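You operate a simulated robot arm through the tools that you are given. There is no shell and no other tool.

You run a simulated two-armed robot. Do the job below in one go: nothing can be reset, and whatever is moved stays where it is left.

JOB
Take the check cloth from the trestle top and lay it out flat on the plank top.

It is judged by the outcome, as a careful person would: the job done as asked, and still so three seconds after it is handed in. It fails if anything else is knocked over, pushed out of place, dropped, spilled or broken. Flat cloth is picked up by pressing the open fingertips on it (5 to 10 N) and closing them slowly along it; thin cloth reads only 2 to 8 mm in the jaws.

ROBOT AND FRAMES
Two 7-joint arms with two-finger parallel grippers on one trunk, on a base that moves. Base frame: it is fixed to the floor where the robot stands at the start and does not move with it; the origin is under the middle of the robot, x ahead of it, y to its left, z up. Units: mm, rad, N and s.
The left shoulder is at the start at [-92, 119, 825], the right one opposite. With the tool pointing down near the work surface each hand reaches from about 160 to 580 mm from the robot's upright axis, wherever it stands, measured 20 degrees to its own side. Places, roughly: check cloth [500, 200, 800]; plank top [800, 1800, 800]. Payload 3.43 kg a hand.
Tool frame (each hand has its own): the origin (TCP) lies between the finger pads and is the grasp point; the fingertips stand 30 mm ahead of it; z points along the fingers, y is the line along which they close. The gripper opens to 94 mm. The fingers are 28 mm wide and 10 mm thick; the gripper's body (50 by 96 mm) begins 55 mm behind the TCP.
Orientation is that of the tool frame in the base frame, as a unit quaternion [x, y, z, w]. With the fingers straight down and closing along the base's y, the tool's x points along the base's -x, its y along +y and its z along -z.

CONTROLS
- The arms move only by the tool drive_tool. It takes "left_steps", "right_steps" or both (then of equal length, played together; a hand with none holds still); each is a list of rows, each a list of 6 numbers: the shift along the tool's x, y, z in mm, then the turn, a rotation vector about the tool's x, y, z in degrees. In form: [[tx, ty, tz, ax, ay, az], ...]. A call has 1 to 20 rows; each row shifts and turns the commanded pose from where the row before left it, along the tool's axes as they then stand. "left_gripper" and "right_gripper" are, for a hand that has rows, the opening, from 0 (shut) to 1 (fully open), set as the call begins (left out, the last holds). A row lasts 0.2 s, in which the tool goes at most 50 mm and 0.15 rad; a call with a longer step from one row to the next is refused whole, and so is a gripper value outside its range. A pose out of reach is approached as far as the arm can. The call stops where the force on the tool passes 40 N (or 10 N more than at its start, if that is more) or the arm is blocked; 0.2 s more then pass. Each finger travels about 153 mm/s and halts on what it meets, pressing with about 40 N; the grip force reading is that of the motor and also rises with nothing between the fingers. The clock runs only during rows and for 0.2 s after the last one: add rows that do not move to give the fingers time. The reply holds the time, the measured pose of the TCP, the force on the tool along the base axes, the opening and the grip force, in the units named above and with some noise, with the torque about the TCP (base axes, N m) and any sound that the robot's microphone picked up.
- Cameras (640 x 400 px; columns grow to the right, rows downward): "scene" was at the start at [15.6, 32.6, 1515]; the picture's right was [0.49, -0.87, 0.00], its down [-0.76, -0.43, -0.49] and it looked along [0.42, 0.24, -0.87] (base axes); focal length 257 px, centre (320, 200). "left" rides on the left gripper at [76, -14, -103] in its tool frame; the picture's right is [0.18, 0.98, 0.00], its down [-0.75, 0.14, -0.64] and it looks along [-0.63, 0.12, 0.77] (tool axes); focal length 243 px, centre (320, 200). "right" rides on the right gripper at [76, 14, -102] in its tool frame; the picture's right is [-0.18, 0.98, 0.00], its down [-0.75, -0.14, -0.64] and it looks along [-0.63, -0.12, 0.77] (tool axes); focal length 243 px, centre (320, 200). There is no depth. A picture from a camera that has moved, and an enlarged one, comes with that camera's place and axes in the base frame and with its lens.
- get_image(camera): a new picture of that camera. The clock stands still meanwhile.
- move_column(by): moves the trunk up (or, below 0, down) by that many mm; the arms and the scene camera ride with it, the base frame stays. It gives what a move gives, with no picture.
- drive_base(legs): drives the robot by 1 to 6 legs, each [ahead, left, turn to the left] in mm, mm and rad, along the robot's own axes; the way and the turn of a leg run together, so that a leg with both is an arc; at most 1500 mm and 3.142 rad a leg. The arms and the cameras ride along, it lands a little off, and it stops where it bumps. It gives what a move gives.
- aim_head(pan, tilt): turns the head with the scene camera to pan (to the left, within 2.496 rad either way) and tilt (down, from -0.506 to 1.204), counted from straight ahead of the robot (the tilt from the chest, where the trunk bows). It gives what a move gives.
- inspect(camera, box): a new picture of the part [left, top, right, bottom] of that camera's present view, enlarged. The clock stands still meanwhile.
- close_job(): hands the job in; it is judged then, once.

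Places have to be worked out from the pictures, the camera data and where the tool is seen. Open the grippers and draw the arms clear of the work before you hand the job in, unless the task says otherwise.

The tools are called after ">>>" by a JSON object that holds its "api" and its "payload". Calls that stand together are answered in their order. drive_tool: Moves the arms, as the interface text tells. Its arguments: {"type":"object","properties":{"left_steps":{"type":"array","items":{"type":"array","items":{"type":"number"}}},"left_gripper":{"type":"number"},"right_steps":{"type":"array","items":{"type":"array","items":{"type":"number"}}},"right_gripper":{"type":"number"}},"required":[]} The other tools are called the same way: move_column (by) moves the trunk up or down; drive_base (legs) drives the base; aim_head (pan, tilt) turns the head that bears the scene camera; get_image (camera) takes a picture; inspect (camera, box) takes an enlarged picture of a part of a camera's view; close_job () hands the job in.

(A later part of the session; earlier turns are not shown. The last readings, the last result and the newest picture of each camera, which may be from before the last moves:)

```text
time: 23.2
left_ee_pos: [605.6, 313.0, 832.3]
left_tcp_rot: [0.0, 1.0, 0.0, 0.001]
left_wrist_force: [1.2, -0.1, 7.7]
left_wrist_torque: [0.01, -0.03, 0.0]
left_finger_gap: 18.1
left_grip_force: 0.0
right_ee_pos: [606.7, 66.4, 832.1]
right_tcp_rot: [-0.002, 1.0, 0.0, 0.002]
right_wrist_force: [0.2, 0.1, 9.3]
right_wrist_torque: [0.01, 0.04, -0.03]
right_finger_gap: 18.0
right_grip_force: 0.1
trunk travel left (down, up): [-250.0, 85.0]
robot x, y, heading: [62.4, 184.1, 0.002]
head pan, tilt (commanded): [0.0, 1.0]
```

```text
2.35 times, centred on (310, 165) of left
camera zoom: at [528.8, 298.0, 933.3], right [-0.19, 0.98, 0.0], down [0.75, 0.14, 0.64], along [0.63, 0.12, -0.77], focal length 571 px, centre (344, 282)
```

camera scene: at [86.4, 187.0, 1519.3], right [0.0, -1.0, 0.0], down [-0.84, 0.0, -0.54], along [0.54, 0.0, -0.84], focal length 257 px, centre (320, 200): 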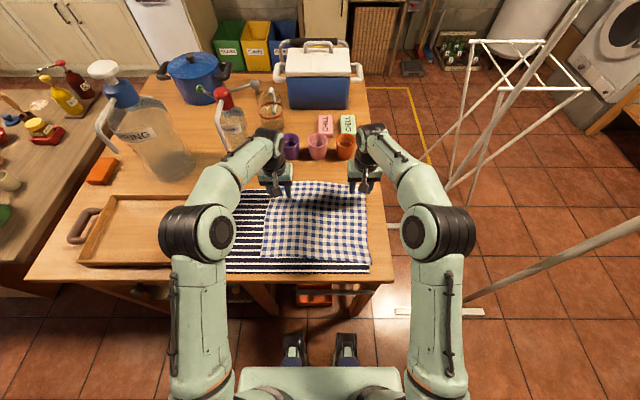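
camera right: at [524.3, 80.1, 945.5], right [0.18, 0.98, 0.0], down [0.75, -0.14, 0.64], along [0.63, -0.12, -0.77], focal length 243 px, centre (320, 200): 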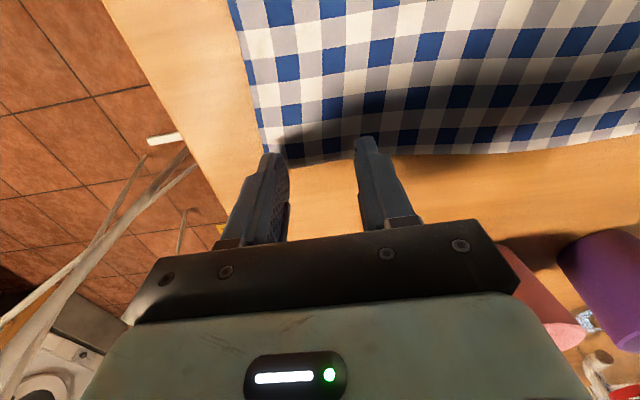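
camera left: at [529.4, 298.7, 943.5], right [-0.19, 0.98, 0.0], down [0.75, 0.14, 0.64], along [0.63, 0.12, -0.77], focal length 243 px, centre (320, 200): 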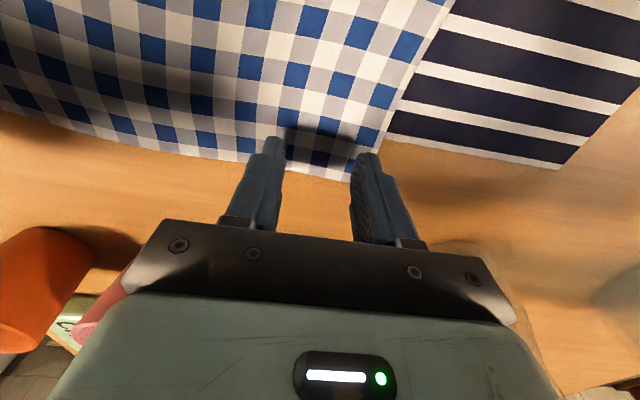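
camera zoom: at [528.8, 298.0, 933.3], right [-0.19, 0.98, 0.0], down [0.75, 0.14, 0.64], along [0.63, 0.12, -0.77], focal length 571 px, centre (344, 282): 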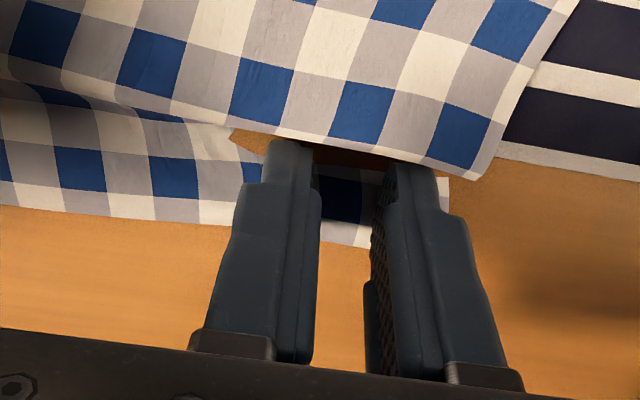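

Both are gathering cloth; I keep closing toward shut with small steps.

>>> {"api": "drive_tool", "payload": {"left_steps": [[0, 0, 0, 0, 0, 0], [0, 0, 0, 0, 0, 0]], "right_steps": [[0, 0, 0, 0, 0, 0], [0, 0, 0, 0, 0, 0]], "left_gripper": 0.15, "right_gripper": 0.15}}

>>> {"api": "drive_tool", "payload": {"left_steps": [[0, 0, 0, 0, 0, 0], [0, 0, 0, 0, 0, 0]], "right_steps": [[0, 0, 0, 0, 0, 0], [0, 0, 0, 0, 0, 0]], "left_gripper": 0.09, "right_gripper": 0.09}}

>>> {"api": "drive_tool", "payload": {"left_steps": [[0, 0, 0, 0, 0, 0], [0, 0, 0, 0, 0, 0], [0, 0, 0, 0, 0, 0]], "right_steps": [[0, 0, 0, 0, 0, 0], [0, 0, 0, 0, 0, 0], [0, 0, 0, 0, 0, 0]], "left_gripper": 0.0, "right_gripper": 0.0}}

>>> {"api": "inspect", "payload": {"camera": "right", "box": [200, 80, 460, 250]}}

>>> {"api": "inspect", "payload": {"camera": "left", "box": [180, 80, 440, 250]}}

```text
time: 23.8
left_ee_pos: [605.6, 312.9, 831.0]
left_tcp_rot: [-0.001, 1.0, 0.0, 0.001]
left_wrist_force: [1.1, -1.0, 6.6]
left_wrist_torque: [0.05, -0.02, 0.01]
left_finger_gap: 12.2
left_grip_force: 0.0
right_ee_pos: [607.0, 65.4, 831.1]
right_tcp_rot: [-0.001, 1.0, 0.0, 0.002]
right_wrist_force: [-0.3, 0.0, 10.4]
right_wrist_torque: [0.03, 0.05, 0.02]
right_finger_gap: 12.0
right_grip_force: 0.0
trunk travel left (down, up): [-250.0, 85.0]
robot x, y, heading: [57.8, 186.7, 0.005]
head pan, tilt (commanded): [0.0, 1.0]
```

```text
time: 24.4
left_ee_pos: [605.6, 313.1, 831.7]
left_tcp_rot: [-0.001, 1.0, 0.0, 0.0]
left_wrist_force: [1.3, 0.0, 6.4]
left_wrist_torque: [0.02, -0.02, 0.03]
left_finger_gap: 5.7
left_grip_force: 0.0
right_ee_pos: [606.8, 65.9, 831.9]
right_tcp_rot: [-0.002, 1.0, 0.0, 0.001]
right_wrist_force: [0.2, 0.7, 12.5]
right_wrist_torque: [0.01, 0.09, -0.01]
right_finger_gap: 5.9
right_grip_force: 0.0
trunk travel left (down, up): [-250.0, 85.0]
robot x, y, heading: [58.5, 188.5, 0.007]
head pan, tilt (commanded): [0.0, 1.0]
```

```text
time: 25.2
left_ee_pos: [604.6, 312.1, 833.0]
left_tcp_rot: [0.001, 1.0, 0.001, 0.001]
left_wrist_force: [0.5, -0.2, 6.9]
left_wrist_torque: [0.04, -0.04, 0.0]
left_finger_gap: 0.0
left_grip_force: 32.6
right_ee_pos: [606.8, 66.5, 831.3]
right_tcp_rot: [-0.002, 1.0, 0.0, 0.001]
right_wrist_force: [0.3, 0.7, 11.8]
right_wrist_torque: [0.03, 0.06, 0.0]
right_finger_gap: 0.0
right_grip_force: 33.2
trunk travel left (down, up): [-250.0, 85.0]
robot x, y, heading: [55.0, 184.6, 0.004]
head pan, tilt (commanded): [0.0, 1.0]
```

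```text
2.35 times, centred on (330, 165) of right
camera zoom: at [531.2, 81.8, 934.2], right [0.18, 0.98, 0.0], down [0.75, -0.14, 0.64], along [0.63, -0.12, -0.77], focal length 571 px, centre (296, 282)
```

zoom: 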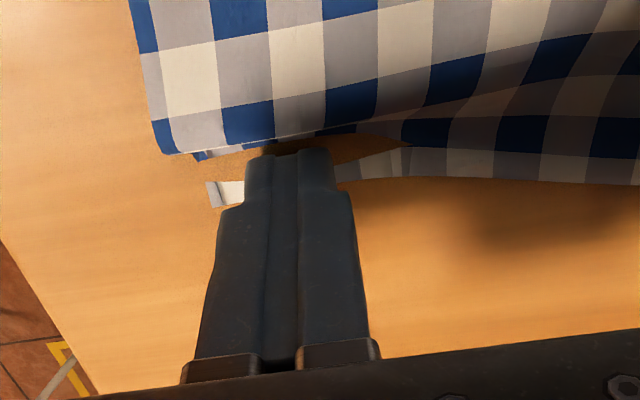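

```text
2.35 times, centred on (310, 165) of left
camera zoom: at [528.8, 298.1, 933.4], right [-0.19, 0.98, 0.0], down [0.75, 0.14, 0.64], along [0.63, 0.12, -0.77], focal length 571 px, centre (344, 282)
```

zoom: 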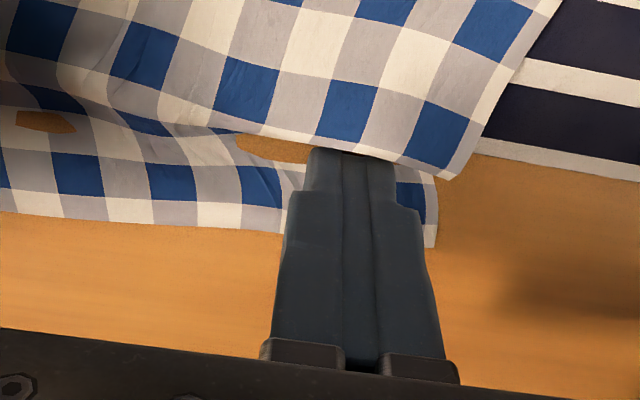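

The jaws read 0.0 mm, so nothing was pinched; the opening was likely too narrow to form a fold. I lift both hands and look at the state of the cloth.

>>> {"api": "drive_tool", "payload": {"left_steps": [[0, 0, -3, 0, 0, 0], [0, 0, -6, 0, 0, 0], [0, 0, -20, 0, 0, 0], [0, 0, 0, 0, 0, 0]], "right_steps": [[0, 0, -3, 0, 0, 0], [0, 0, -6, 0, 0, 0], [0, 0, -20, 0, 0, 0], [0, 0, 0, 0, 0, 0]]}}

>>> {"api": "get_image", "payload": {"camera": "right"}}

>>> {"api": "get_image", "payload": {"camera": "left"}}

>>> {"api": "inspect", "payload": {"camera": "scene", "box": [220, 130, 400, 240]}}

```text
time: 26.2
left_ee_pos: [604.0, 312.4, 859.6]
left_tcp_rot: [-0.001, 1.0, -0.002, 0.0]
left_wrist_force: [-0.8, 0.2, 0.0]
left_wrist_torque: [0.03, 0.01, 0.03]
left_finger_gap: 0.0
left_grip_force: 33.3
right_ee_pos: [605.8, 65.5, 859.8]
right_tcp_rot: [-0.001, 1.0, 0.0, 0.0]
right_wrist_force: [0.0, -0.5, -0.4]
right_wrist_torque: [0.02, 0.02, -0.02]
right_finger_gap: 0.1
right_grip_force: 33.3
trunk travel left (down, up): [-250.0, 85.0]
robot x, y, heading: [54.9, 188.7, 0.004]
head pan, tilt (commanded): [0.0, 1.0]
```

```text
taken
camera right: at [530.0, 80.7, 962.3], right [0.18, 0.98, 0.0], down [0.75, -0.14, 0.64], along [0.63, -0.12, -0.77], focal length 243 px, centre (320, 200)
```

right: 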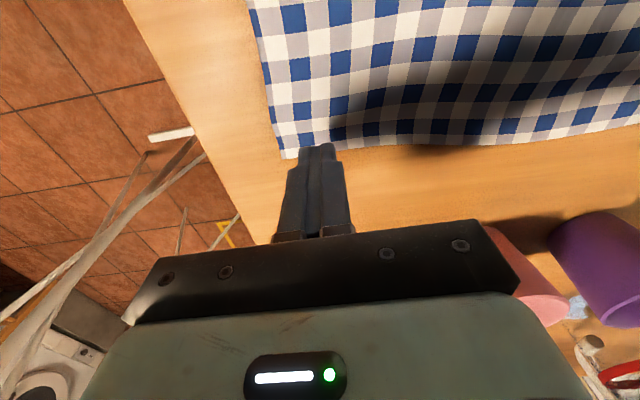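

```text
taken
camera left: at [528.1, 297.8, 962.2], right [-0.19, 0.98, 0.0], down [0.75, 0.14, 0.64], along [0.63, 0.12, -0.77], focal length 243 px, centre (320, 200)
```

left: 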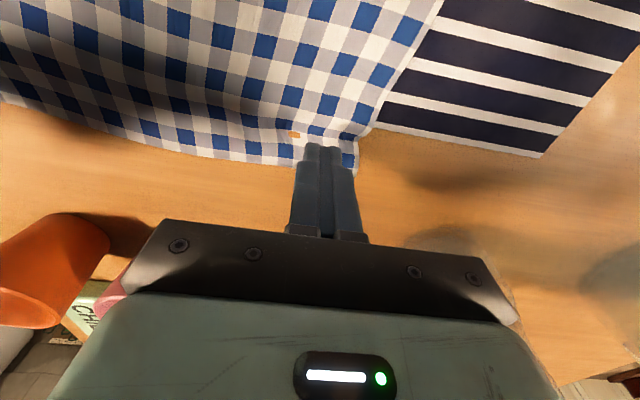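

```text
3.56 times, centred on (310, 185) of scene
camera zoom: at [86.0, 186.9, 1519.2], right [0.0, -1.0, 0.0], down [-0.84, 0.0, -0.54], along [0.54, 0.0, -0.84], focal length 913 px, centre (356, 253)
```

zoom: 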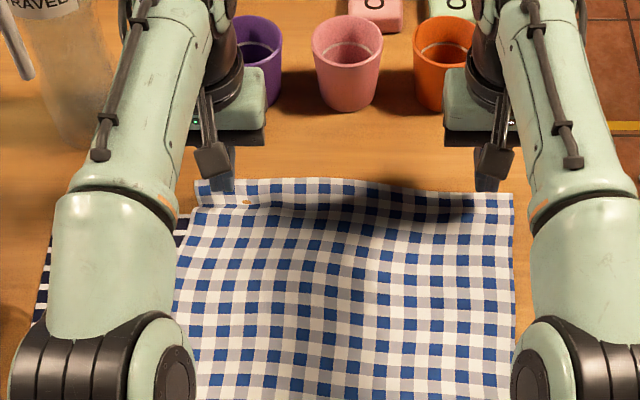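

The cloth is only slightly shifted. I retry with a much wider opening (about 75 mm), shifting hands inward: right centre to y≈86, left to y≈290, then lowering.

>>> {"api": "drive_tool", "payload": {"left_steps": [[0, -11, 0, 0, 0, 0], [-3, -11, 0, 0, 0, 0], [0, 0, 8, 0, 0, 0], [0, 0, 8, 0, 0, 0], [0, 0, 6, 0, 0, 0], [0, 0, 0, 0, 0, 0]], "right_steps": [[0, 10, 0, 0, 0, 0], [0, 10, 0, 0, 0, 0], [0, 0, 8, 0, 0, 0], [0, 0, 8, 0, 0, 0], [0, 0, 6, 0, 0, 0], [0, 0, 0, 0, 0, 0]], "left_gripper": 0.8, "right_gripper": 0.8}}

>>> {"api": "get_image", "payload": {"camera": "right"}}

>>> {"api": "get_image", "payload": {"camera": "left"}}

```text
time: 27.6
left_ee_pos: [601.9, 291.3, 837.7]
left_tcp_rot: [-0.002, 1.0, 0.001, 0.0]
left_wrist_force: [0.4, -0.7, 0.1]
left_wrist_torque: [0.0, 0.0, 0.03]
left_finger_gap: 75.2
left_grip_force: 0.1
left hand out of reach, approached as far as the arm can: row 2
right_ee_pos: [605.4, 85.5, 837.0]
right_tcp_rot: [-0.002, 1.0, 0.0, 0.001]
right_wrist_force: [0.4, -0.3, 0.3]
right_wrist_torque: [-0.02, 0.01, -0.01]
right_finger_gap: 75.0
right_grip_force: 0.1
right hand out of reach, approached as far as the arm can: row 1
trunk travel left (down, up): [-250.0, 85.0]
robot x, y, heading: [55.8, 184.2, 0.005]
head pan, tilt (commanded): [0.0, 1.0]
```

```text
taken
camera right: at [529.5, 101.9, 939.7], right [0.18, 0.98, 0.0], down [0.75, -0.14, 0.64], along [0.63, -0.12, -0.77], focal length 243 px, centre (320, 200)
```

right: 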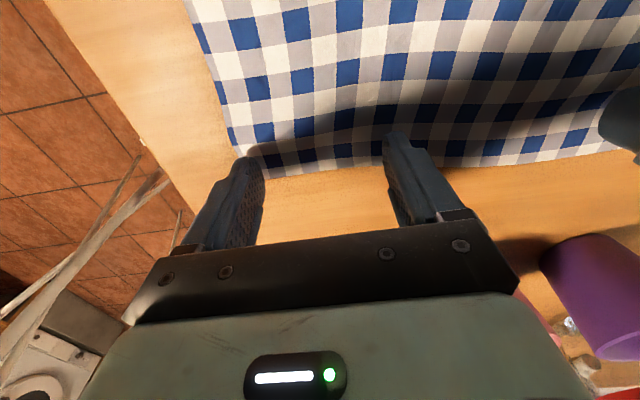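

```text
taken
camera left: at [525.7, 276.0, 938.8], right [-0.19, 0.98, 0.0], down [0.75, 0.14, 0.64], along [0.63, 0.12, -0.77], focal length 243 px, centre (320, 200)
```

left: 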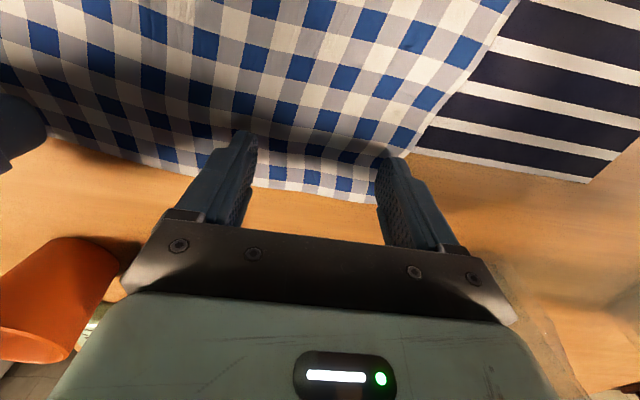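

Both hands are at z≈837 with 75 mm openings over the edge strip. I nudge the left ahead 3 mm and lower both to contact.

>>> {"api": "drive_tool", "payload": {"left_steps": [[-3, 0, 0, 0, 0, 0], [0, 0, 2, 0, 0, 0], [0, 0, 1.5, 0, 0, 0], [0, 0, 1, 0, 0, 0], [0, 0, 0, 0, 0, 0]], "right_steps": [[-1, 0, 0, 0, 0, 0], [0, 0, 2, 0, 0, 0], [0, 0, 1.5, 0, 0, 0], [0, 0, 0.5, 0, 0, 0], [0, 0, 0, 0, 0, 0]]}}

```text
time: 28.8
left_ee_pos: [604.9, 291.3, 835.1]
left_tcp_rot: [-0.002, 1.0, 0.0, 0.001]
left_wrist_force: [-2.3, -0.9, 14.8]
left_wrist_torque: [0.56, 0.28, 0.04]
left_finger_gap: 75.1
left_grip_force: 0.0
right_ee_pos: [604.5, 85.9, 835.1]
right_tcp_rot: [-0.002, 1.0, 0.001, 0.002]
right_wrist_force: [2.5, 0.8, 5.8]
right_wrist_torque: [0.07, -0.04, -0.06]
right_finger_gap: 75.3
right_grip_force: 0.1
trunk travel left (down, up): [-250.0, 85.0]
robot x, y, heading: [58.5, 189.0, 0.006]
head pan, tilt (commanded): [0.0, 1.0]
```

Left contact is only on its outer finger's near side, i.e. against the striped edge hump; I need some more forward reach. Raising the trunk brings the shoulders nearer wrist height, so I lift the hands and raise the column 80 mm.

>>> {"api": "drive_tool", "payload": {"left_steps": [[0, 0, -5, 0, 0, 0], [0, 0, -10, 0, 0, 0], [0, 0, 0, 0, 0, 0]], "right_steps": [[0, 0, -5, 0, 0, 0], [0, 0, -10, 0, 0, 0], [0, 0, 0, 0, 0, 0]]}}

>>> {"api": "move_column", "payload": {"by": 80}}

>>> {"api": "drive_tool", "payload": {"left_steps": [[0, 0, 30, 0, 0, 0], [0, 0, 30, 0, 0, 0], [-4, 0, 15, 0, 0, 0], [-4, 0, 0, 0, 0, 0], [-2, 0, 0, 0, 0, 0]], "right_steps": [[0, 0, 30, 0, 0, 0], [0, 0, 30, 0, 0, 0], [0, 0, 15, 0, 0, 0], [-2, 0, 0, 0, 0, 0], [-2, 0, 0, 0, 0, 0]]}}

```text
time: 29.6
left_ee_pos: [604.6, 291.3, 847.3]
left_tcp_rot: [-0.001, 1.0, 0.0, 0.0]
left_wrist_force: [-0.1, 0.5, -0.4]
left_wrist_torque: [-0.03, 0.0, -0.04]
left_finger_gap: 75.3
left_grip_force: 0.0
right_ee_pos: [604.4, 86.5, 848.9]
right_tcp_rot: [-0.002, 1.0, 0.001, 0.0]
right_wrist_force: [0.1, -0.1, -0.1]
right_wrist_torque: [0.01, -0.02, 0.02]
right_finger_gap: 75.2
right_grip_force: 0.1
trunk travel left (down, up): [-250.0, 85.0]
robot x, y, heading: [58.3, 188.3, 0.0]
head pan, tilt (commanded): [0.0, 1.0]
```

```text
time: 30.8
left_ee_pos: [605.3, 290.7, 928.0]
left_tcp_rot: [-0.001, 1.0, -0.001, -0.001]
left_wrist_force: [0.0, -0.3, -0.1]
left_wrist_torque: [0.01, 0.02, 0.0]
left_finger_gap: 75.3
left_grip_force: 0.0
right_ee_pos: [603.9, 85.5, 928.5]
right_tcp_rot: [-0.002, 1.0, 0.001, 0.001]
right_wrist_force: [-0.2, 0.1, 0.7]
right_wrist_torque: [0.0, 0.0, -0.03]
right_finger_gap: 75.3
right_grip_force: 0.0
trunk travel left (down, up): [-330.0, 5.0]
robot x, y, heading: [58.4, 187.1, 0.003]
head pan, tilt (commanded): [0.0, 1.0]
```

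```text
time: 31.9
left_ee_pos: [616.1, 290.3, 852.2]
left_tcp_rot: [-0.001, 1.0, -0.001, 0.0]
left_wrist_force: [0.2, 0.6, 1.0]
left_wrist_torque: [0.02, 0.02, -0.01]
left_finger_gap: 75.2
left_grip_force: 0.1
right_ee_pos: [609.6, 86.5, 854.5]
right_tcp_rot: [-0.002, 1.0, 0.0, 0.0]
right_wrist_force: [-0.2, 0.4, -0.8]
right_wrist_torque: [0.0, -0.02, -0.01]
right_finger_gap: 75.2
right_grip_force: 0.1
trunk travel left (down, up): [-330.0, 5.0]
robot x, y, heading: [57.5, 185.5, 0.003]
head pan, tilt (commanded): [0.0, 1.0]
```

Reach is now better (left 616, right 610). I check the cloth position under the fingers.

>>> {"api": "inspect", "payload": {"camera": "right", "box": [160, 60, 480, 260]}}

>>> {"api": "inspect", "payload": {"camera": "left", "box": [160, 60, 480, 260]}}

```text
2.00 times, centred on (320, 160) of right
camera zoom: at [534.3, 101.6, 956.6], right [0.18, 0.98, 0.0], down [0.75, -0.14, 0.64], along [0.63, -0.12, -0.77], focal length 485 px, centre (320, 280)
```

zoom: 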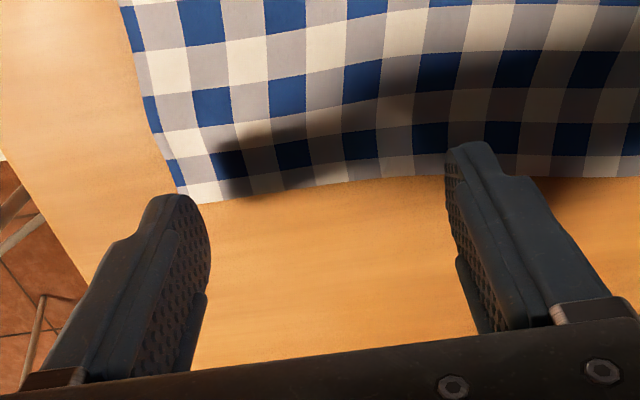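

```text
2.00 times, centred on (320, 160) of left
camera zoom: at [539.1, 275.9, 954.1], right [-0.19, 0.98, 0.0], down [0.75, 0.14, 0.64], along [0.63, 0.12, -0.77], focal length 485 px, centre (320, 280)
```

zoom: 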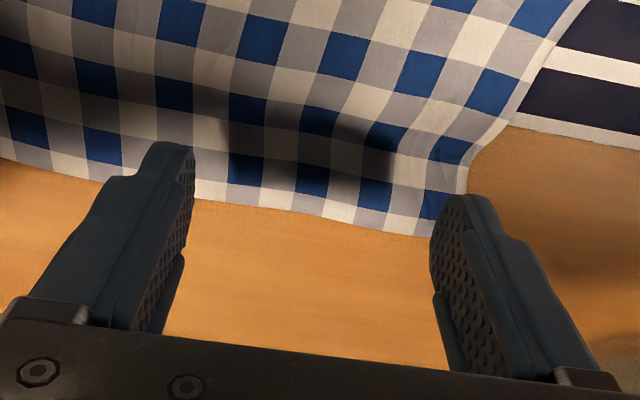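

The far edge now lies at x≈620 (right) to 635 (left), so both finger sets are fully beyond the striped cloth. I lower to contact.

>>> {"api": "drive_tool", "payload": {"left_steps": [[0, 0, 8, 0, 0, 0], [0, 0, 6, 0, 0, 0], [0, 0, 3, 0, 0, 0], [0, 0, 1, 0, 0, 0], [0, 0, 0, 0, 0, 0]], "right_steps": [[-1, 0, 9, 0, 0, 0], [-1, 0, 7, 0, 0, 0], [0, 0, 3, 0, 0, 0], [0, 0, 1, 0, 0, 0], [0, 0, 0, 0, 0, 0]]}}

```text
time: 33.1
left_ee_pos: [615.4, 291.3, 833.3]
left_tcp_rot: [0.0, 1.0, 0.0, -0.001]
left_wrist_force: [0.4, 0.4, -0.2]
left_wrist_torque: [-0.01, -0.01, -0.03]
left_finger_gap: 75.0
left_grip_force: 0.0
right_ee_pos: [610.8, 85.3, 833.3]
right_tcp_rot: [-0.002, 1.0, 0.002, 0.001]
right_wrist_force: [-1.4, 1.1, 2.6]
right_wrist_torque: [0.12, 0.05, 0.05]
right_finger_gap: 75.3
right_grip_force: 0.1
trunk travel left (down, up): [-330.0, 5.0]
robot x, y, heading: [58.9, 187.5, 0.008]
head pan, tilt (commanded): [0.0, 1.0]
```

Near contact. I go on in 0.7–1 mm steps until both press at 5–10 N.

>>> {"api": "drive_tool", "payload": {"left_steps": [[0, 0, 1, 0, 0, 0], [0, 0, 0.7, 0, 0, 0], [0, 0, 0, 0, 0, 0]], "right_steps": [[0, 0, 0.7, 0, 0, 0], [0, 0, 0.3, 0, 0, 0], [0, 0, 0, 0, 0, 0]]}}

```text
time: 34.0
left_ee_pos: [615.1, 291.1, 833.0]
left_tcp_rot: [0.0, 1.0, 0.0, 0.001]
left_wrist_force: [-0.3, -0.8, -0.3]
left_wrist_torque: [0.0, -0.01, -0.02]
left_finger_gap: 75.0
left_grip_force: 0.0
right_ee_pos: [609.6, 86.4, 834.3]
right_tcp_rot: [-0.002, 1.0, 0.001, 0.002]
right_wrist_force: [-0.2, -0.1, 12.4]
right_wrist_torque: [0.46, 0.16, 0.02]
right_finger_gap: 74.9
right_grip_force: 0.1
trunk travel left (down, up): [-330.0, 5.0]
robot x, y, heading: [56.5, 184.2, 0.008]
head pan, tilt (commanded): [0.0, 1.0]
```

Right presses only on its inner finger, so I roll it −1.2° about its x axis to bring the outer finger down, and ease it; left goes down 1 mm more.

>>> {"api": "drive_tool", "payload": {"left_steps": [[0, 0, 0.6, 0, 0, 0], [0, 0, 0.6, 0, 0, 0], [0, 0, 0, 0, 0, 0]], "right_steps": [[0, 0, 0, -0.7, 0, 0], [0, 0, 0, -0.6, 0, 0], [0, 0, 0, 0, 0, 0]]}}

```text
time: 34.8
left_ee_pos: [614.9, 290.0, 832.5]
left_tcp_rot: [0.0, 1.0, 0.001, 0.001]
left_wrist_force: [-1.4, 0.4, 4.9]
left_wrist_torque: [0.18, 0.07, 0.07]
left_finger_gap: 75.4
left_grip_force: 0.0
right_ee_pos: [610.3, 86.3, 832.7]
right_tcp_rot: [-0.002, 1.0, 0.012, 0.001]
right_wrist_force: [0.9, -1.1, 6.8]
right_wrist_torque: [-0.2, 0.08, 0.01]
right_finger_gap: 75.3
right_grip_force: 0.0
trunk travel left (down, up): [-330.0, 5.0]
robot x, y, heading: [56.8, 184.2, 0.0]
head pan, tilt (commanded): [0.0, 1.0]
```

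Close to balanced. I make small roll corrections and add a little pressing depth.

>>> {"api": "drive_tool", "payload": {"left_steps": [[0, 0, 0.3, -0.4, 0, 0], [0, 0, 0, 0, 0, 0]], "right_steps": [[0, 0, 0.2, 0.4, 0, 0], [0, 0, 0, 0, 0, 0]]}}

```text
time: 35.4
left_ee_pos: [616.5, 290.6, 831.6]
left_tcp_rot: [-0.001, 1.0, 0.004, 0.0]
left_wrist_force: [-0.9, -0.7, 4.9]
left_wrist_torque: [-0.06, 0.01, 0.02]
left_finger_gap: 75.4
left_grip_force: 0.5
right_ee_pos: [610.7, 85.8, 832.6]
right_tcp_rot: [-0.002, 1.0, 0.009, 0.001]
right_wrist_force: [1.9, 0.2, 5.5]
right_wrist_torque: [0.12, 0.05, -0.05]
right_finger_gap: 75.3
right_grip_force: 0.1
trunk travel left (down, up): [-330.0, 5.0]
robot x, y, heading: [58.8, 184.4, 0.008]
head pan, tilt (commanded): [0.0, 1.0]
```

Both press at about 5 N with balanced fingers. I press 0.4 mm deeper and close in small slow steps.

>>> {"api": "drive_tool", "payload": {"left_steps": [[0, 0, 0.4, 0, 0, 0], [0, 0, 0, 0, 0, 0]], "right_steps": [[0, 0, 0.4, 0, 0, 0], [0, 0, 0, 0, 0, 0]], "left_gripper": 0.77, "right_gripper": 0.77}}

>>> {"api": "drive_tool", "payload": {"left_steps": [[0, 0, 0, 0, 0, 0]], "right_steps": [[0, 0, 0, 0, 0, 0]], "left_gripper": 0.74, "right_gripper": 0.74}}

>>> {"api": "drive_tool", "payload": {"left_steps": [[0, 0, 0, 0, 0, 0]], "right_steps": [[0, 0, 0, 0, 0, 0]], "left_gripper": 0.71, "right_gripper": 0.71}}

>>> {"api": "drive_tool", "payload": {"left_steps": [[0, 0, 0, 0, 0, 0]], "right_steps": [[0, 0, 0, 0, 0, 0]], "left_gripper": 0.68, "right_gripper": 0.68}}

>>> {"api": "inspect", "payload": {"camera": "right", "box": [160, 60, 480, 260]}}

>>> {"api": "inspect", "payload": {"camera": "left", "box": [160, 60, 480, 260]}}

```text
time: 36.0
left_ee_pos: [614.9, 291.5, 831.7]
left_tcp_rot: [-0.001, 1.0, 0.004, 0.001]
left_wrist_force: [-0.5, 0.3, 6.3]
left_wrist_torque: [-0.08, -0.01, 0.0]
left_finger_gap: 72.1
left_grip_force: 0.1
right_ee_pos: [610.2, 85.9, 832.2]
right_tcp_rot: [-0.001, 1.0, 0.008, 0.001]
right_wrist_force: [0.7, -0.3, 5.5]
right_wrist_torque: [0.14, 0.03, 0.02]
right_finger_gap: 71.8
right_grip_force: 0.1
trunk travel left (down, up): [-330.0, 5.0]
robot x, y, heading: [59.5, 187.2, 0.003]
head pan, tilt (commanded): [0.0, 1.0]
```

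```text
time: 36.4
left_ee_pos: [615.7, 288.7, 831.9]
left_tcp_rot: [-0.001, 1.0, 0.004, 0.0]
left_wrist_force: [1.3, 1.0, 6.8]
left_wrist_torque: [-0.06, 0.0, -0.04]
left_finger_gap: 68.7
left_grip_force: 0.0
right_ee_pos: [610.2, 84.6, 833.2]
right_tcp_rot: [-0.002, 1.0, 0.006, 0.001]
right_wrist_force: [0.3, -0.5, 4.8]
right_wrist_torque: [0.1, 0.04, 0.01]
right_finger_gap: 69.3
right_grip_force: 0.0
trunk travel left (down, up): [-330.0, 5.0]
robot x, y, heading: [58.8, 187.0, 0.007]
head pan, tilt (commanded): [0.0, 1.0]
```

```text
time: 36.8
left_ee_pos: [614.8, 291.1, 831.7]
left_tcp_rot: [0.0, 1.0, 0.004, 0.001]
left_wrist_force: [0.6, -0.1, 7.6]
left_wrist_torque: [-0.11, -0.02, -0.01]
left_finger_gap: 65.7
left_grip_force: 0.1
right_ee_pos: [610.2, 86.1, 832.8]
right_tcp_rot: [-0.002, 1.0, 0.009, 0.001]
right_wrist_force: [-0.3, -0.3, 5.0]
right_wrist_torque: [0.11, 0.03, -0.01]
right_finger_gap: 66.3
right_grip_force: 0.0
trunk travel left (down, up): [-330.0, 5.0]
robot x, y, heading: [56.7, 185.5, 0.002]
head pan, tilt (commanded): [0.0, 1.0]
```

```text
time: 37.1
left_ee_pos: [615.9, 290.2, 832.3]
left_tcp_rot: [-0.001, 1.0, 0.003, 0.001]
left_wrist_force: [-0.3, 0.4, 8.4]
left_wrist_torque: [-0.08, 0.02, 0.01]
left_finger_gap: 62.9
left_grip_force: 0.1
right_ee_pos: [609.5, 85.3, 833.0]
right_tcp_rot: [-0.002, 1.0, 0.008, 0.001]
right_wrist_force: [0.6, -0.5, 2.0]
right_wrist_torque: [0.05, 0.05, -0.01]
right_finger_gap: 63.8
right_grip_force: 0.1
trunk travel left (down, up): [-330.0, 5.0]
robot x, y, heading: [56.6, 186.3, 0.003]
head pan, tilt (commanded): [0.0, 1.0]
```

```text
2.00 times, centred on (320, 160) of right
camera zoom: at [534.9, 99.4, 935.5], right [0.18, 0.98, 0.02], down [0.75, -0.15, 0.64], along [0.63, -0.1, -0.77], focal length 485 px, centre (320, 280)
```

zoom: 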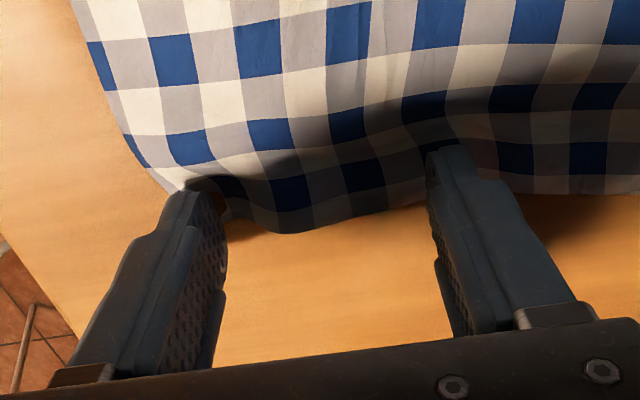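

```text
2.00 times, centred on (320, 160) of left
camera zoom: at [538.6, 275.1, 933.3], right [-0.19, 0.98, 0.01], down [0.75, 0.14, 0.64], along [0.63, 0.12, -0.76], focal length 485 px, centre (320, 280)
```

zoom: 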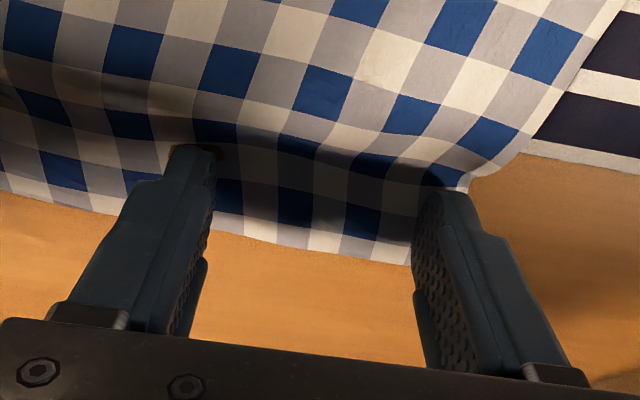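

A fold is starting to bulge up between the fingers on both sides. I lower the right slightly to restore pressing and continue closing in small steps.

>>> {"api": "drive_tool", "payload": {"left_steps": [[0, 0, 0, 0, 0, 0]], "right_steps": [[0, 0, 0.6, 0, 0, 0]], "left_gripper": 0.65, "right_gripper": 0.65}}

>>> {"api": "drive_tool", "payload": {"left_steps": [[0, 0, 0, 0, 0, 0]], "right_steps": [[0, 0, 0, 0, 0, 0]], "left_gripper": 0.62, "right_gripper": 0.62}}

>>> {"api": "drive_tool", "payload": {"left_steps": [[0, 0, 0, 0, 0, 0]], "right_steps": [[0, 0, 0, 0, 0, 0]], "left_gripper": 0.59, "right_gripper": 0.59}}

>>> {"api": "drive_tool", "payload": {"left_steps": [[0, 0, 0, 0, 0, 0]], "right_steps": [[0, 0, 0, 0, 0, 0]], "left_gripper": 0.56, "right_gripper": 0.56}}

>>> {"api": "inspect", "payload": {"camera": "right", "box": [160, 60, 480, 260]}}

>>> {"api": "inspect", "payload": {"camera": "left", "box": [160, 60, 480, 260]}}

```text
time: 37.5
left_ee_pos: [614.3, 290.0, 832.3]
left_tcp_rot: [-0.001, 1.0, 0.004, 0.001]
left_wrist_force: [0.5, 0.2, 7.7]
left_wrist_torque: [-0.12, -0.01, 0.01]
left_finger_gap: 60.2
left_grip_force: 0.1
right_ee_pos: [611.3, 85.8, 832.3]
right_tcp_rot: [-0.001, 1.0, 0.007, 0.001]
right_wrist_force: [0.0, 0.1, 5.3]
right_wrist_torque: [-0.02, 0.11, -0.02]
right_finger_gap: 61.1
right_grip_force: 0.0
trunk travel left (down, up): [-330.0, 5.0]
robot x, y, heading: [58.7, 189.9, 0.005]
head pan, tilt (commanded): [0.0, 1.0]
```

```text
time: 38.0
left_ee_pos: [615.1, 290.9, 833.0]
left_tcp_rot: [0.0, 1.0, 0.003, 0.001]
left_wrist_force: [0.4, 0.0, 8.9]
left_wrist_torque: [-0.14, 0.02, -0.02]
left_finger_gap: 57.2
left_grip_force: 0.0
right_ee_pos: [611.3, 85.8, 831.9]
right_tcp_rot: [-0.002, 1.0, 0.008, 0.001]
right_wrist_force: [1.6, 0.6, 5.4]
right_wrist_torque: [-0.11, 0.05, 0.01]
right_finger_gap: 57.6
right_grip_force: 0.1
trunk travel left (down, up): [-330.0, 5.0]
robot x, y, heading: [58.4, 187.2, 0.003]
head pan, tilt (commanded): [0.0, 1.0]
```

```text
time: 38.4
left_ee_pos: [614.4, 290.6, 831.9]
left_tcp_rot: [-0.001, 1.0, 0.003, 0.001]
left_wrist_force: [0.4, 0.0, 8.0]
left_wrist_torque: [-0.15, -0.02, 0.0]
left_finger_gap: 54.4
left_grip_force: 0.0
right_ee_pos: [610.7, 85.4, 832.2]
right_tcp_rot: [-0.003, 1.0, 0.007, 0.001]
right_wrist_force: [0.6, -0.1, 5.2]
right_wrist_torque: [-0.16, 0.04, 0.02]
right_finger_gap: 54.8
right_grip_force: 0.1
trunk travel left (down, up): [-330.0, 5.0]
robot x, y, heading: [60.9, 189.5, 0.003]
head pan, tilt (commanded): [0.0, 1.0]
```

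```text
time: 38.8
left_ee_pos: [615.0, 290.3, 830.6]
left_tcp_rot: [-0.001, 1.0, 0.003, 0.001]
left_wrist_force: [0.2, -1.1, 8.0]
left_wrist_torque: [-0.09, -0.03, -0.02]
left_finger_gap: 51.5
left_grip_force: 0.0
right_ee_pos: [610.5, 86.1, 832.3]
right_tcp_rot: [-0.002, 1.0, 0.008, 0.001]
right_wrist_force: [0.2, 0.8, 6.0]
right_wrist_torque: [-0.19, 0.02, 0.0]
right_finger_gap: 52.2
right_grip_force: 0.1
trunk travel left (down, up): [-330.0, 5.0]
robot x, y, heading: [55.5, 183.7, 0.007]
head pan, tilt (commanded): [0.0, 1.0]
```

```text
2.00 times, centred on (320, 160) of right
camera zoom: at [535.1, 99.8, 935.0], right [0.18, 0.98, 0.02], down [0.75, -0.15, 0.64], along [0.63, -0.1, -0.77], focal length 485 px, centre (320, 280)
```

zoom: 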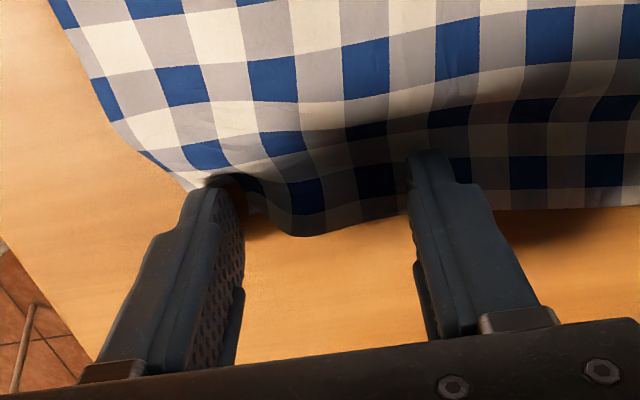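

```text
2.00 times, centred on (320, 160) of left
camera zoom: at [538.5, 275.2, 933.3], right [-0.19, 0.98, 0.01], down [0.75, 0.14, 0.64], along [0.63, 0.12, -0.77], focal length 485 px, centre (320, 280)
```

zoom: 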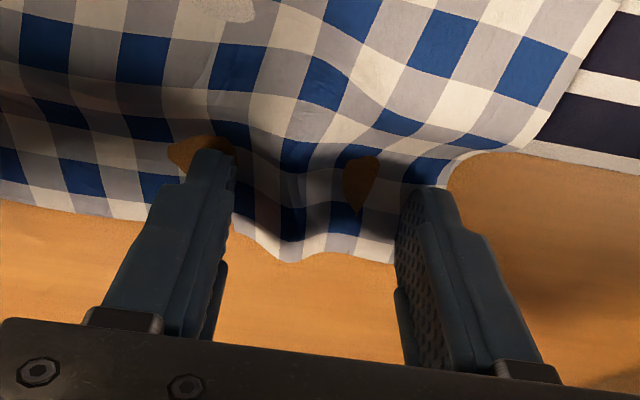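

Folds are growing clearly between both finger pairs. I correct the right roll slightly and keep closing.

>>> {"api": "drive_tool", "payload": {"left_steps": [[0, 0, 0, 0, 0, 0]], "right_steps": [[0, 0, 0.2, 0.4, 0, 0]], "left_gripper": 0.53, "right_gripper": 0.53}}

>>> {"api": "drive_tool", "payload": {"left_steps": [[0, 0, 0, 0, 0, 0]], "right_steps": [[0, 0, 0, 0, 0, 0]], "left_gripper": 0.5, "right_gripper": 0.5}}

>>> {"api": "drive_tool", "payload": {"left_steps": [[0, 0, 0, 0, 0, 0]], "right_steps": [[0, 0, 0, 0, 0, 0]], "left_gripper": 0.47, "right_gripper": 0.47}}

>>> {"api": "drive_tool", "payload": {"left_steps": [[0, 0, 0, 0, 0, 0]], "right_steps": [[0, 0, 0, 0, 0, 0]], "left_gripper": 0.44, "right_gripper": 0.44}}

>>> {"api": "inspect", "payload": {"camera": "right", "box": [160, 60, 480, 260]}}

>>> {"api": "inspect", "payload": {"camera": "left", "box": [160, 60, 480, 260]}}

```text
time: 39.1
left_ee_pos: [614.7, 290.7, 832.4]
left_tcp_rot: [-0.002, 1.0, 0.003, 0.001]
left_wrist_force: [-0.6, 0.0, 8.5]
left_wrist_torque: [-0.13, -0.02, 0.01]
left_finger_gap: 48.7
left_grip_force: 0.0
right_ee_pos: [610.7, 85.8, 831.7]
right_tcp_rot: [-0.002, 1.0, 0.006, 0.002]
right_wrist_force: [0.4, 0.8, 6.7]
right_wrist_torque: [-0.12, 0.06, -0.01]
right_finger_gap: 49.1
right_grip_force: 0.1
trunk travel left (down, up): [-330.0, 5.0]
robot x, y, heading: [60.2, 187.2, 0.003]
head pan, tilt (commanded): [0.0, 1.0]
```

```text
time: 39.5
left_ee_pos: [615.0, 291.4, 831.7]
left_tcp_rot: [0.0, 1.0, 0.003, 0.001]
left_wrist_force: [1.3, 0.2, 7.6]
left_wrist_torque: [-0.08, 0.0, 0.01]
left_finger_gap: 45.9
left_grip_force: 0.0
right_ee_pos: [610.9, 87.0, 831.6]
right_tcp_rot: [-0.002, 1.0, 0.003, 0.001]
right_wrist_force: [-0.2, 1.3, 7.5]
right_wrist_torque: [-0.17, 0.05, 0.01]
right_finger_gap: 46.5
right_grip_force: 0.0
trunk travel left (down, up): [-330.0, 5.0]
robot x, y, heading: [60.1, 186.8, 0.007]
head pan, tilt (commanded): [0.0, 1.0]
```

```text
time: 40.0
left_ee_pos: [614.3, 291.4, 831.8]
left_tcp_rot: [-0.001, 1.0, 0.004, 0.001]
left_wrist_force: [-0.4, 0.0, 7.3]
left_wrist_torque: [-0.1, 0.04, -0.02]
left_finger_gap: 43.6
left_grip_force: 0.0
right_ee_pos: [611.1, 85.7, 831.8]
right_tcp_rot: [-0.002, 1.0, 0.005, 0.001]
right_wrist_force: [-0.5, 0.3, 6.9]
right_wrist_torque: [-0.14, 0.06, 0.0]
right_finger_gap: 43.4
right_grip_force: 0.1
trunk travel left (down, up): [-330.0, 5.0]
robot x, y, heading: [57.6, 184.0, 0.005]
head pan, tilt (commanded): [0.0, 1.0]
```

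```text
time: 40.4
left_ee_pos: [614.7, 291.1, 832.0]
left_tcp_rot: [-0.001, 1.0, 0.004, 0.0]
left_wrist_force: [-0.5, -0.5, 7.3]
left_wrist_torque: [-0.09, 0.01, 0.0]
left_finger_gap: 40.5
left_grip_force: 0.1
right_ee_pos: [611.2, 86.0, 831.6]
right_tcp_rot: [-0.002, 1.0, 0.005, 0.001]
right_wrist_force: [0.4, 1.1, 7.2]
right_wrist_torque: [-0.16, 0.05, 0.03]
right_finger_gap: 40.6
right_grip_force: 0.1
trunk travel left (down, up): [-330.0, 5.0]
robot x, y, heading: [57.2, 184.9, -0.001]
head pan, tilt (commanded): [0.0, 1.0]
```

```text
2.00 times, centred on (320, 160) of right
camera zoom: at [535.1, 100.6, 934.6], right [0.18, 0.98, 0.01], down [0.75, -0.14, 0.64], along [0.63, -0.11, -0.77], focal length 485 px, centre (320, 280)
```

zoom: 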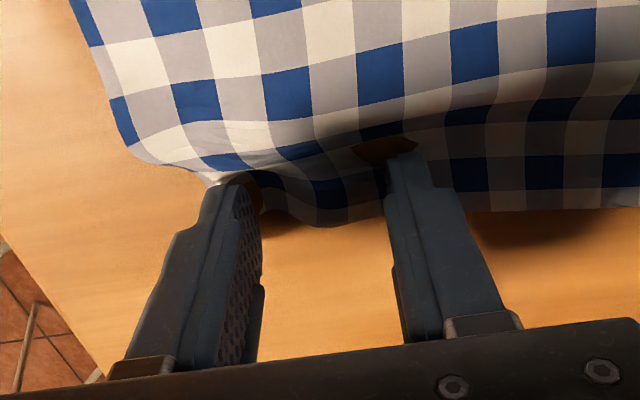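

```text
2.00 times, centred on (320, 160) of left
camera zoom: at [538.4, 275.2, 933.3], right [-0.19, 0.98, 0.01], down [0.75, 0.14, 0.64], along [0.63, 0.12, -0.77], focal length 485 px, centre (320, 280)
```

zoom: 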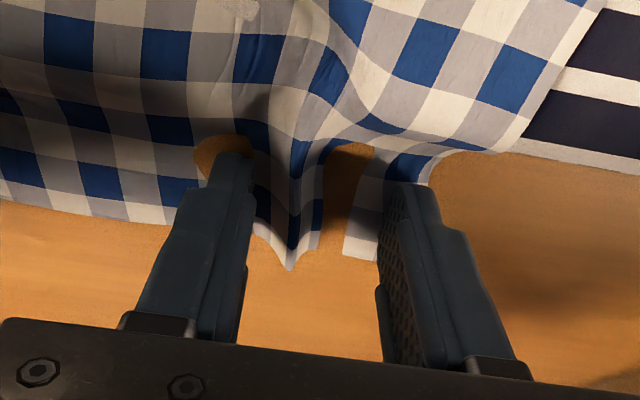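

The left has a neat standing fold; right is gathering too. I continue closing.

>>> {"api": "drive_tool", "payload": {"left_steps": [[0, 0, 0, 0, 0, 0]], "right_steps": [[0, 0, 0.2, 0.2, 0, 0]], "left_gripper": 0.41, "right_gripper": 0.41}}

>>> {"api": "drive_tool", "payload": {"left_steps": [[0, 0, 0, 0, 0, 0]], "right_steps": [[0, 0, 0, 0, 0, 0]], "left_gripper": 0.38, "right_gripper": 0.38}}

>>> {"api": "drive_tool", "payload": {"left_steps": [[0, 0, 0, 0, 0, 0]], "right_steps": [[0, 0, 0, 0, 0, 0]], "left_gripper": 0.35, "right_gripper": 0.35}}

>>> {"api": "drive_tool", "payload": {"left_steps": [[0, 0, 0, 0, 0, 0]], "right_steps": [[0, 0, 0, 0, 0, 0]], "left_gripper": 0.32, "right_gripper": 0.32}}

>>> {"api": "drive_tool", "payload": {"left_steps": [[0, 0, 0, 0, 0, 0]], "right_steps": [[0, 0, 0, 0, 0, 0]], "left_gripper": 0.29, "right_gripper": 0.29}}

>>> {"api": "inspect", "payload": {"camera": "right", "box": [160, 60, 480, 260]}}

>>> {"api": "inspect", "payload": {"camera": "left", "box": [160, 60, 480, 260]}}

```text
time: 40.8
left_ee_pos: [614.6, 290.5, 831.1]
left_tcp_rot: [-0.001, 1.0, 0.003, 0.001]
left_wrist_force: [0.9, -0.8, 5.7]
left_wrist_torque: [-0.07, 0.01, 0.04]
left_finger_gap: 37.7
left_grip_force: 0.1
right_ee_pos: [610.2, 86.9, 832.3]
right_tcp_rot: [-0.003, 1.0, 0.004, 0.001]
right_wrist_force: [-0.9, 0.5, 9.6]
right_wrist_torque: [-0.15, 0.11, -0.05]
right_finger_gap: 37.5
right_grip_force: 0.1
trunk travel left (down, up): [-330.0, 5.0]
robot x, y, heading: [58.2, 187.9, 0.003]
head pan, tilt (commanded): [0.0, 1.0]
```

```text
time: 41.1
left_ee_pos: [615.1, 291.0, 831.6]
left_tcp_rot: [-0.001, 1.0, 0.003, 0.0]
left_wrist_force: [0.4, 0.2, 5.7]
left_wrist_torque: [-0.07, -0.02, 0.0]
left_finger_gap: 35.3
left_grip_force: 0.0
right_ee_pos: [611.8, 85.6, 830.9]
right_tcp_rot: [-0.001, 1.0, 0.003, 0.001]
right_wrist_force: [0.2, 1.0, 10.1]
right_wrist_torque: [-0.13, 0.09, -0.04]
right_finger_gap: 34.4
right_grip_force: 0.1
trunk travel left (down, up): [-330.0, 5.0]
robot x, y, heading: [55.4, 186.3, 0.002]
head pan, tilt (commanded): [0.0, 1.0]
```

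```text
time: 41.5
left_ee_pos: [614.8, 290.9, 831.3]
left_tcp_rot: [0.0, 1.0, 0.004, 0.001]
left_wrist_force: [-1.3, 0.0, 5.7]
left_wrist_torque: [-0.06, -0.01, 0.03]
left_finger_gap: 32.4
left_grip_force: 0.2
right_ee_pos: [610.6, 85.7, 831.4]
right_tcp_rot: [-0.001, 1.0, 0.003, 0.002]
right_wrist_force: [-0.3, 0.9, 10.7]
right_wrist_torque: [-0.11, 0.07, -0.02]
right_finger_gap: 31.8
right_grip_force: 0.0
trunk travel left (down, up): [-330.0, 5.0]
robot x, y, heading: [57.2, 188.1, 0.002]
head pan, tilt (commanded): [0.0, 1.0]
```

```text
time: 42.0
left_ee_pos: [614.5, 290.2, 831.7]
left_tcp_rot: [-0.002, 1.0, 0.004, 0.001]
left_wrist_force: [0.3, -0.7, 4.2]
left_wrist_torque: [-0.05, 0.03, -0.01]
left_finger_gap: 29.8
left_grip_force: 0.0
right_ee_pos: [610.7, 86.9, 831.2]
right_tcp_rot: [-0.001, 1.0, 0.003, 0.001]
right_wrist_force: [-0.1, 1.3, 11.0]
right_wrist_torque: [-0.08, 0.09, -0.02]
right_finger_gap: 28.7
right_grip_force: 0.0
trunk travel left (down, up): [-330.0, 5.0]
robot x, y, heading: [59.7, 184.3, 0.003]
head pan, tilt (commanded): [0.0, 1.0]
```

```text
time: 42.4
left_ee_pos: [615.6, 289.9, 832.0]
left_tcp_rot: [-0.001, 1.0, 0.003, 0.002]
left_wrist_force: [0.4, -1.1, 5.1]
left_wrist_torque: [-0.05, 0.0, -0.04]
left_finger_gap: 27.1
left_grip_force: 0.1
right_ee_pos: [611.7, 87.0, 831.7]
right_tcp_rot: [-0.001, 1.0, 0.003, 0.001]
right_wrist_force: [0.5, 0.8, 11.3]
right_wrist_torque: [-0.07, 0.05, 0.01]
right_finger_gap: 25.6
right_grip_force: 0.0
trunk travel left (down, up): [-330.0, 5.0]
robot x, y, heading: [56.6, 190.0, 0.004]
head pan, tilt (commanded): [0.0, 1.0]
```

```text
2.00 times, centred on (320, 160) of right
camera zoom: at [535.3, 101.2, 934.3], right [0.18, 0.98, 0.01], down [0.75, -0.14, 0.64], along [0.63, -0.11, -0.77], focal length 485 px, centre (320, 280)
```

zoom: 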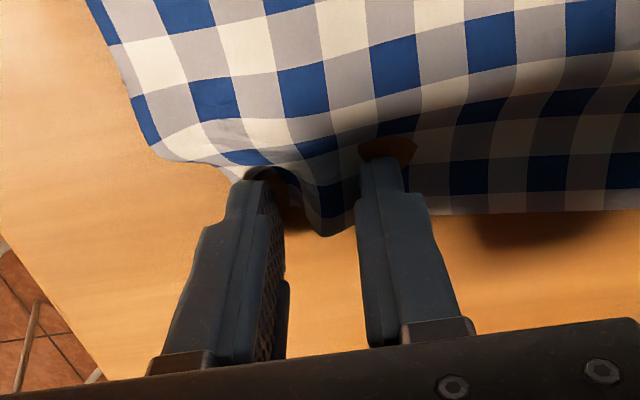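

```text
2.00 times, centred on (320, 160) of left
camera zoom: at [538.3, 275.3, 933.4], right [-0.19, 0.98, 0.01], down [0.75, 0.14, 0.64], along [0.63, 0.12, -0.76], focal length 485 px, centre (320, 280)
```

zoom: 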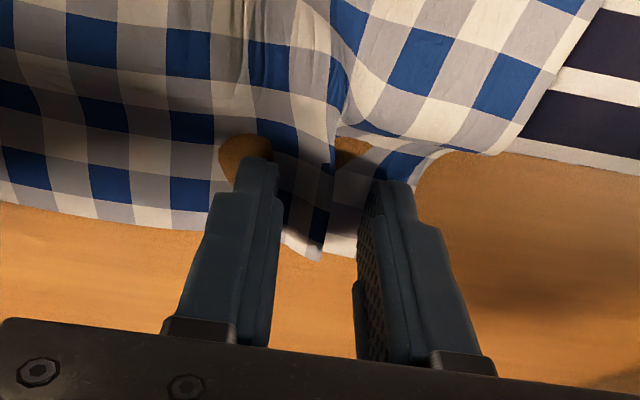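

Both folds are pronounced and standing between the fingers. I continue closing to pinch them.

>>> {"api": "drive_tool", "payload": {"left_steps": [[0, 0, 0.2, 0, 0, 0]], "right_steps": [[0, 0, -0.2, 0, 0, 0]], "left_gripper": 0.26, "right_gripper": 0.26}}

>>> {"api": "drive_tool", "payload": {"left_steps": [[0, 0, 0, 0, 0, 0]], "right_steps": [[0, 0, 0, 0, 0, 0]], "left_gripper": 0.23, "right_gripper": 0.23}}

>>> {"api": "drive_tool", "payload": {"left_steps": [[0, 0, 0, 0, 0, 0]], "right_steps": [[0, 0, 0, 0, 0, 0]], "left_gripper": 0.2, "right_gripper": 0.2}}

>>> {"api": "drive_tool", "payload": {"left_steps": [[0, 0, 0, 0, 0, 0]], "right_steps": [[0, 0, 0, 0, 0, 0]], "left_gripper": 0.17, "right_gripper": 0.17}}

>>> {"api": "drive_tool", "payload": {"left_steps": [[0, 0, 0, 0, 0, 0]], "right_steps": [[0, 0, 0, 0, 0, 0]], "left_gripper": 0.14, "right_gripper": 0.14}}

>>> {"api": "inspect", "payload": {"camera": "right", "box": [160, 60, 480, 260]}}

>>> {"api": "inspect", "payload": {"camera": "left", "box": [160, 60, 480, 260]}}

```text
time: 42.8
left_ee_pos: [616.5, 290.4, 832.8]
left_tcp_rot: [-0.001, 1.0, 0.004, 0.001]
left_wrist_force: [-1.4, -1.6, 7.0]
left_wrist_torque: [-0.11, 0.0, 0.02]
left_finger_gap: 23.9
left_grip_force: 0.1
right_ee_pos: [610.9, 85.3, 831.9]
right_tcp_rot: [-0.001, 1.0, 0.004, 0.001]
right_wrist_force: [1.5, 2.0, 9.3]
right_wrist_torque: [0.0, 0.02, 0.0]
right_finger_gap: 24.7
right_grip_force: 0.5
trunk travel left (down, up): [-330.0, 5.0]
robot x, y, heading: [58.5, 186.9, 0.005]
head pan, tilt (commanded): [0.0, 1.0]
```

```text
time: 43.1
left_ee_pos: [615.3, 289.7, 831.9]
left_tcp_rot: [0.0, 1.0, 0.003, 0.001]
left_wrist_force: [0.4, -4.2, 7.2]
left_wrist_torque: [-0.12, -0.04, 0.02]
left_finger_gap: 22.2
left_grip_force: 0.8
right_ee_pos: [609.7, 84.8, 830.9]
right_tcp_rot: [-0.002, 1.0, 0.004, 0.0]
right_wrist_force: [-0.5, 2.7, 8.7]
right_wrist_torque: [0.01, 0.08, -0.02]
right_finger_gap: 21.7
right_grip_force: 0.2
trunk travel left (down, up): [-330.0, 5.0]
robot x, y, heading: [57.1, 189.0, 0.006]
head pan, tilt (commanded): [0.0, 1.0]
```

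```text
time: 43.5
left_ee_pos: [615.4, 291.2, 831.8]
left_tcp_rot: [-0.001, 1.0, 0.003, 0.001]
left_wrist_force: [0.3, -4.9, 9.9]
left_wrist_torque: [-0.33, -0.06, 0.04]
left_finger_gap: 20.6
left_grip_force: 2.6
right_ee_pos: [610.0, 86.4, 831.9]
right_tcp_rot: [-0.002, 1.0, 0.004, 0.001]
right_wrist_force: [0.3, 5.3, 7.7]
right_wrist_torque: [0.27, 0.04, 0.04]
right_finger_gap: 15.1
right_grip_force: 4.9
trunk travel left (down, up): [-330.0, 5.0]
robot x, y, heading: [58.4, 186.4, 0.003]
head pan, tilt (commanded): [0.0, 1.0]
```

```text
time: 44.0
left_ee_pos: [616.3, 291.7, 832.2]
left_tcp_rot: [-0.001, 1.0, 0.004, 0.001]
left_wrist_force: [-1.0, -4.8, 14.7]
left_wrist_torque: [-0.42, 0.0, -0.03]
left_finger_gap: 18.3
left_grip_force: 2.3
right_ee_pos: [610.4, 85.8, 832.1]
right_tcp_rot: [-0.001, 1.0, 0.003, 0.001]
right_wrist_force: [-0.5, 6.6, 5.0]
right_wrist_torque: [0.36, 0.02, 0.03]
right_finger_gap: 12.3
right_grip_force: 5.4
trunk travel left (down, up): [-330.0, 5.0]
robot x, y, heading: [59.2, 185.4, 0.005]
head pan, tilt (commanded): [0.0, 1.0]
```

```text
time: 44.4
left_ee_pos: [615.8, 291.7, 831.9]
left_tcp_rot: [-0.002, 1.0, 0.004, 0.003]
left_wrist_force: [-1.3, -3.7, 16.5]
left_wrist_torque: [-0.36, 0.0, 0.04]
left_finger_gap: 15.7
left_grip_force: 3.0
right_ee_pos: [610.6, 84.7, 831.8]
right_tcp_rot: [-0.002, 1.0, 0.003, 0.0]
right_wrist_force: [0.5, 5.9, 3.3]
right_wrist_torque: [0.34, 0.04, 0.06]
right_finger_gap: 9.8
right_grip_force: 5.2
trunk travel left (down, up): [-330.0, 5.0]
robot x, y, heading: [57.3, 185.1, 0.004]
head pan, tilt (commanded): [0.0, 1.0]
```

```text
2.00 times, centred on (320, 160) of right
camera zoom: at [534.9, 100.0, 934.5], right [0.18, 0.98, 0.01], down [0.75, -0.14, 0.64], along [0.63, -0.11, -0.77], focal length 485 px, centre (320, 280)
```

zoom: 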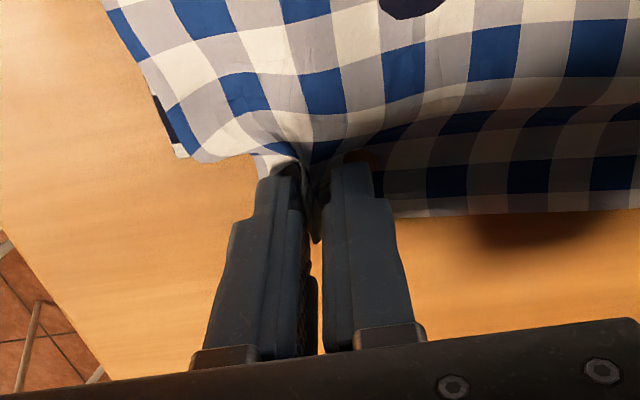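

```text
2.00 times, centred on (320, 160) of left
camera zoom: at [538.5, 275.3, 934.0], right [-0.19, 0.98, 0.01], down [0.75, 0.14, 0.65], along [0.63, 0.13, -0.76], focal length 485 px, centre (320, 280)
```

zoom: 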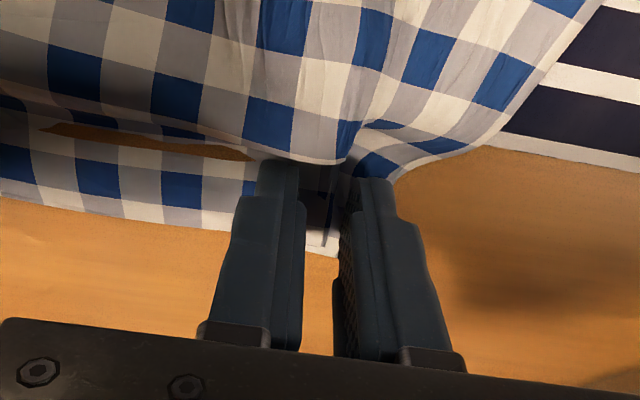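

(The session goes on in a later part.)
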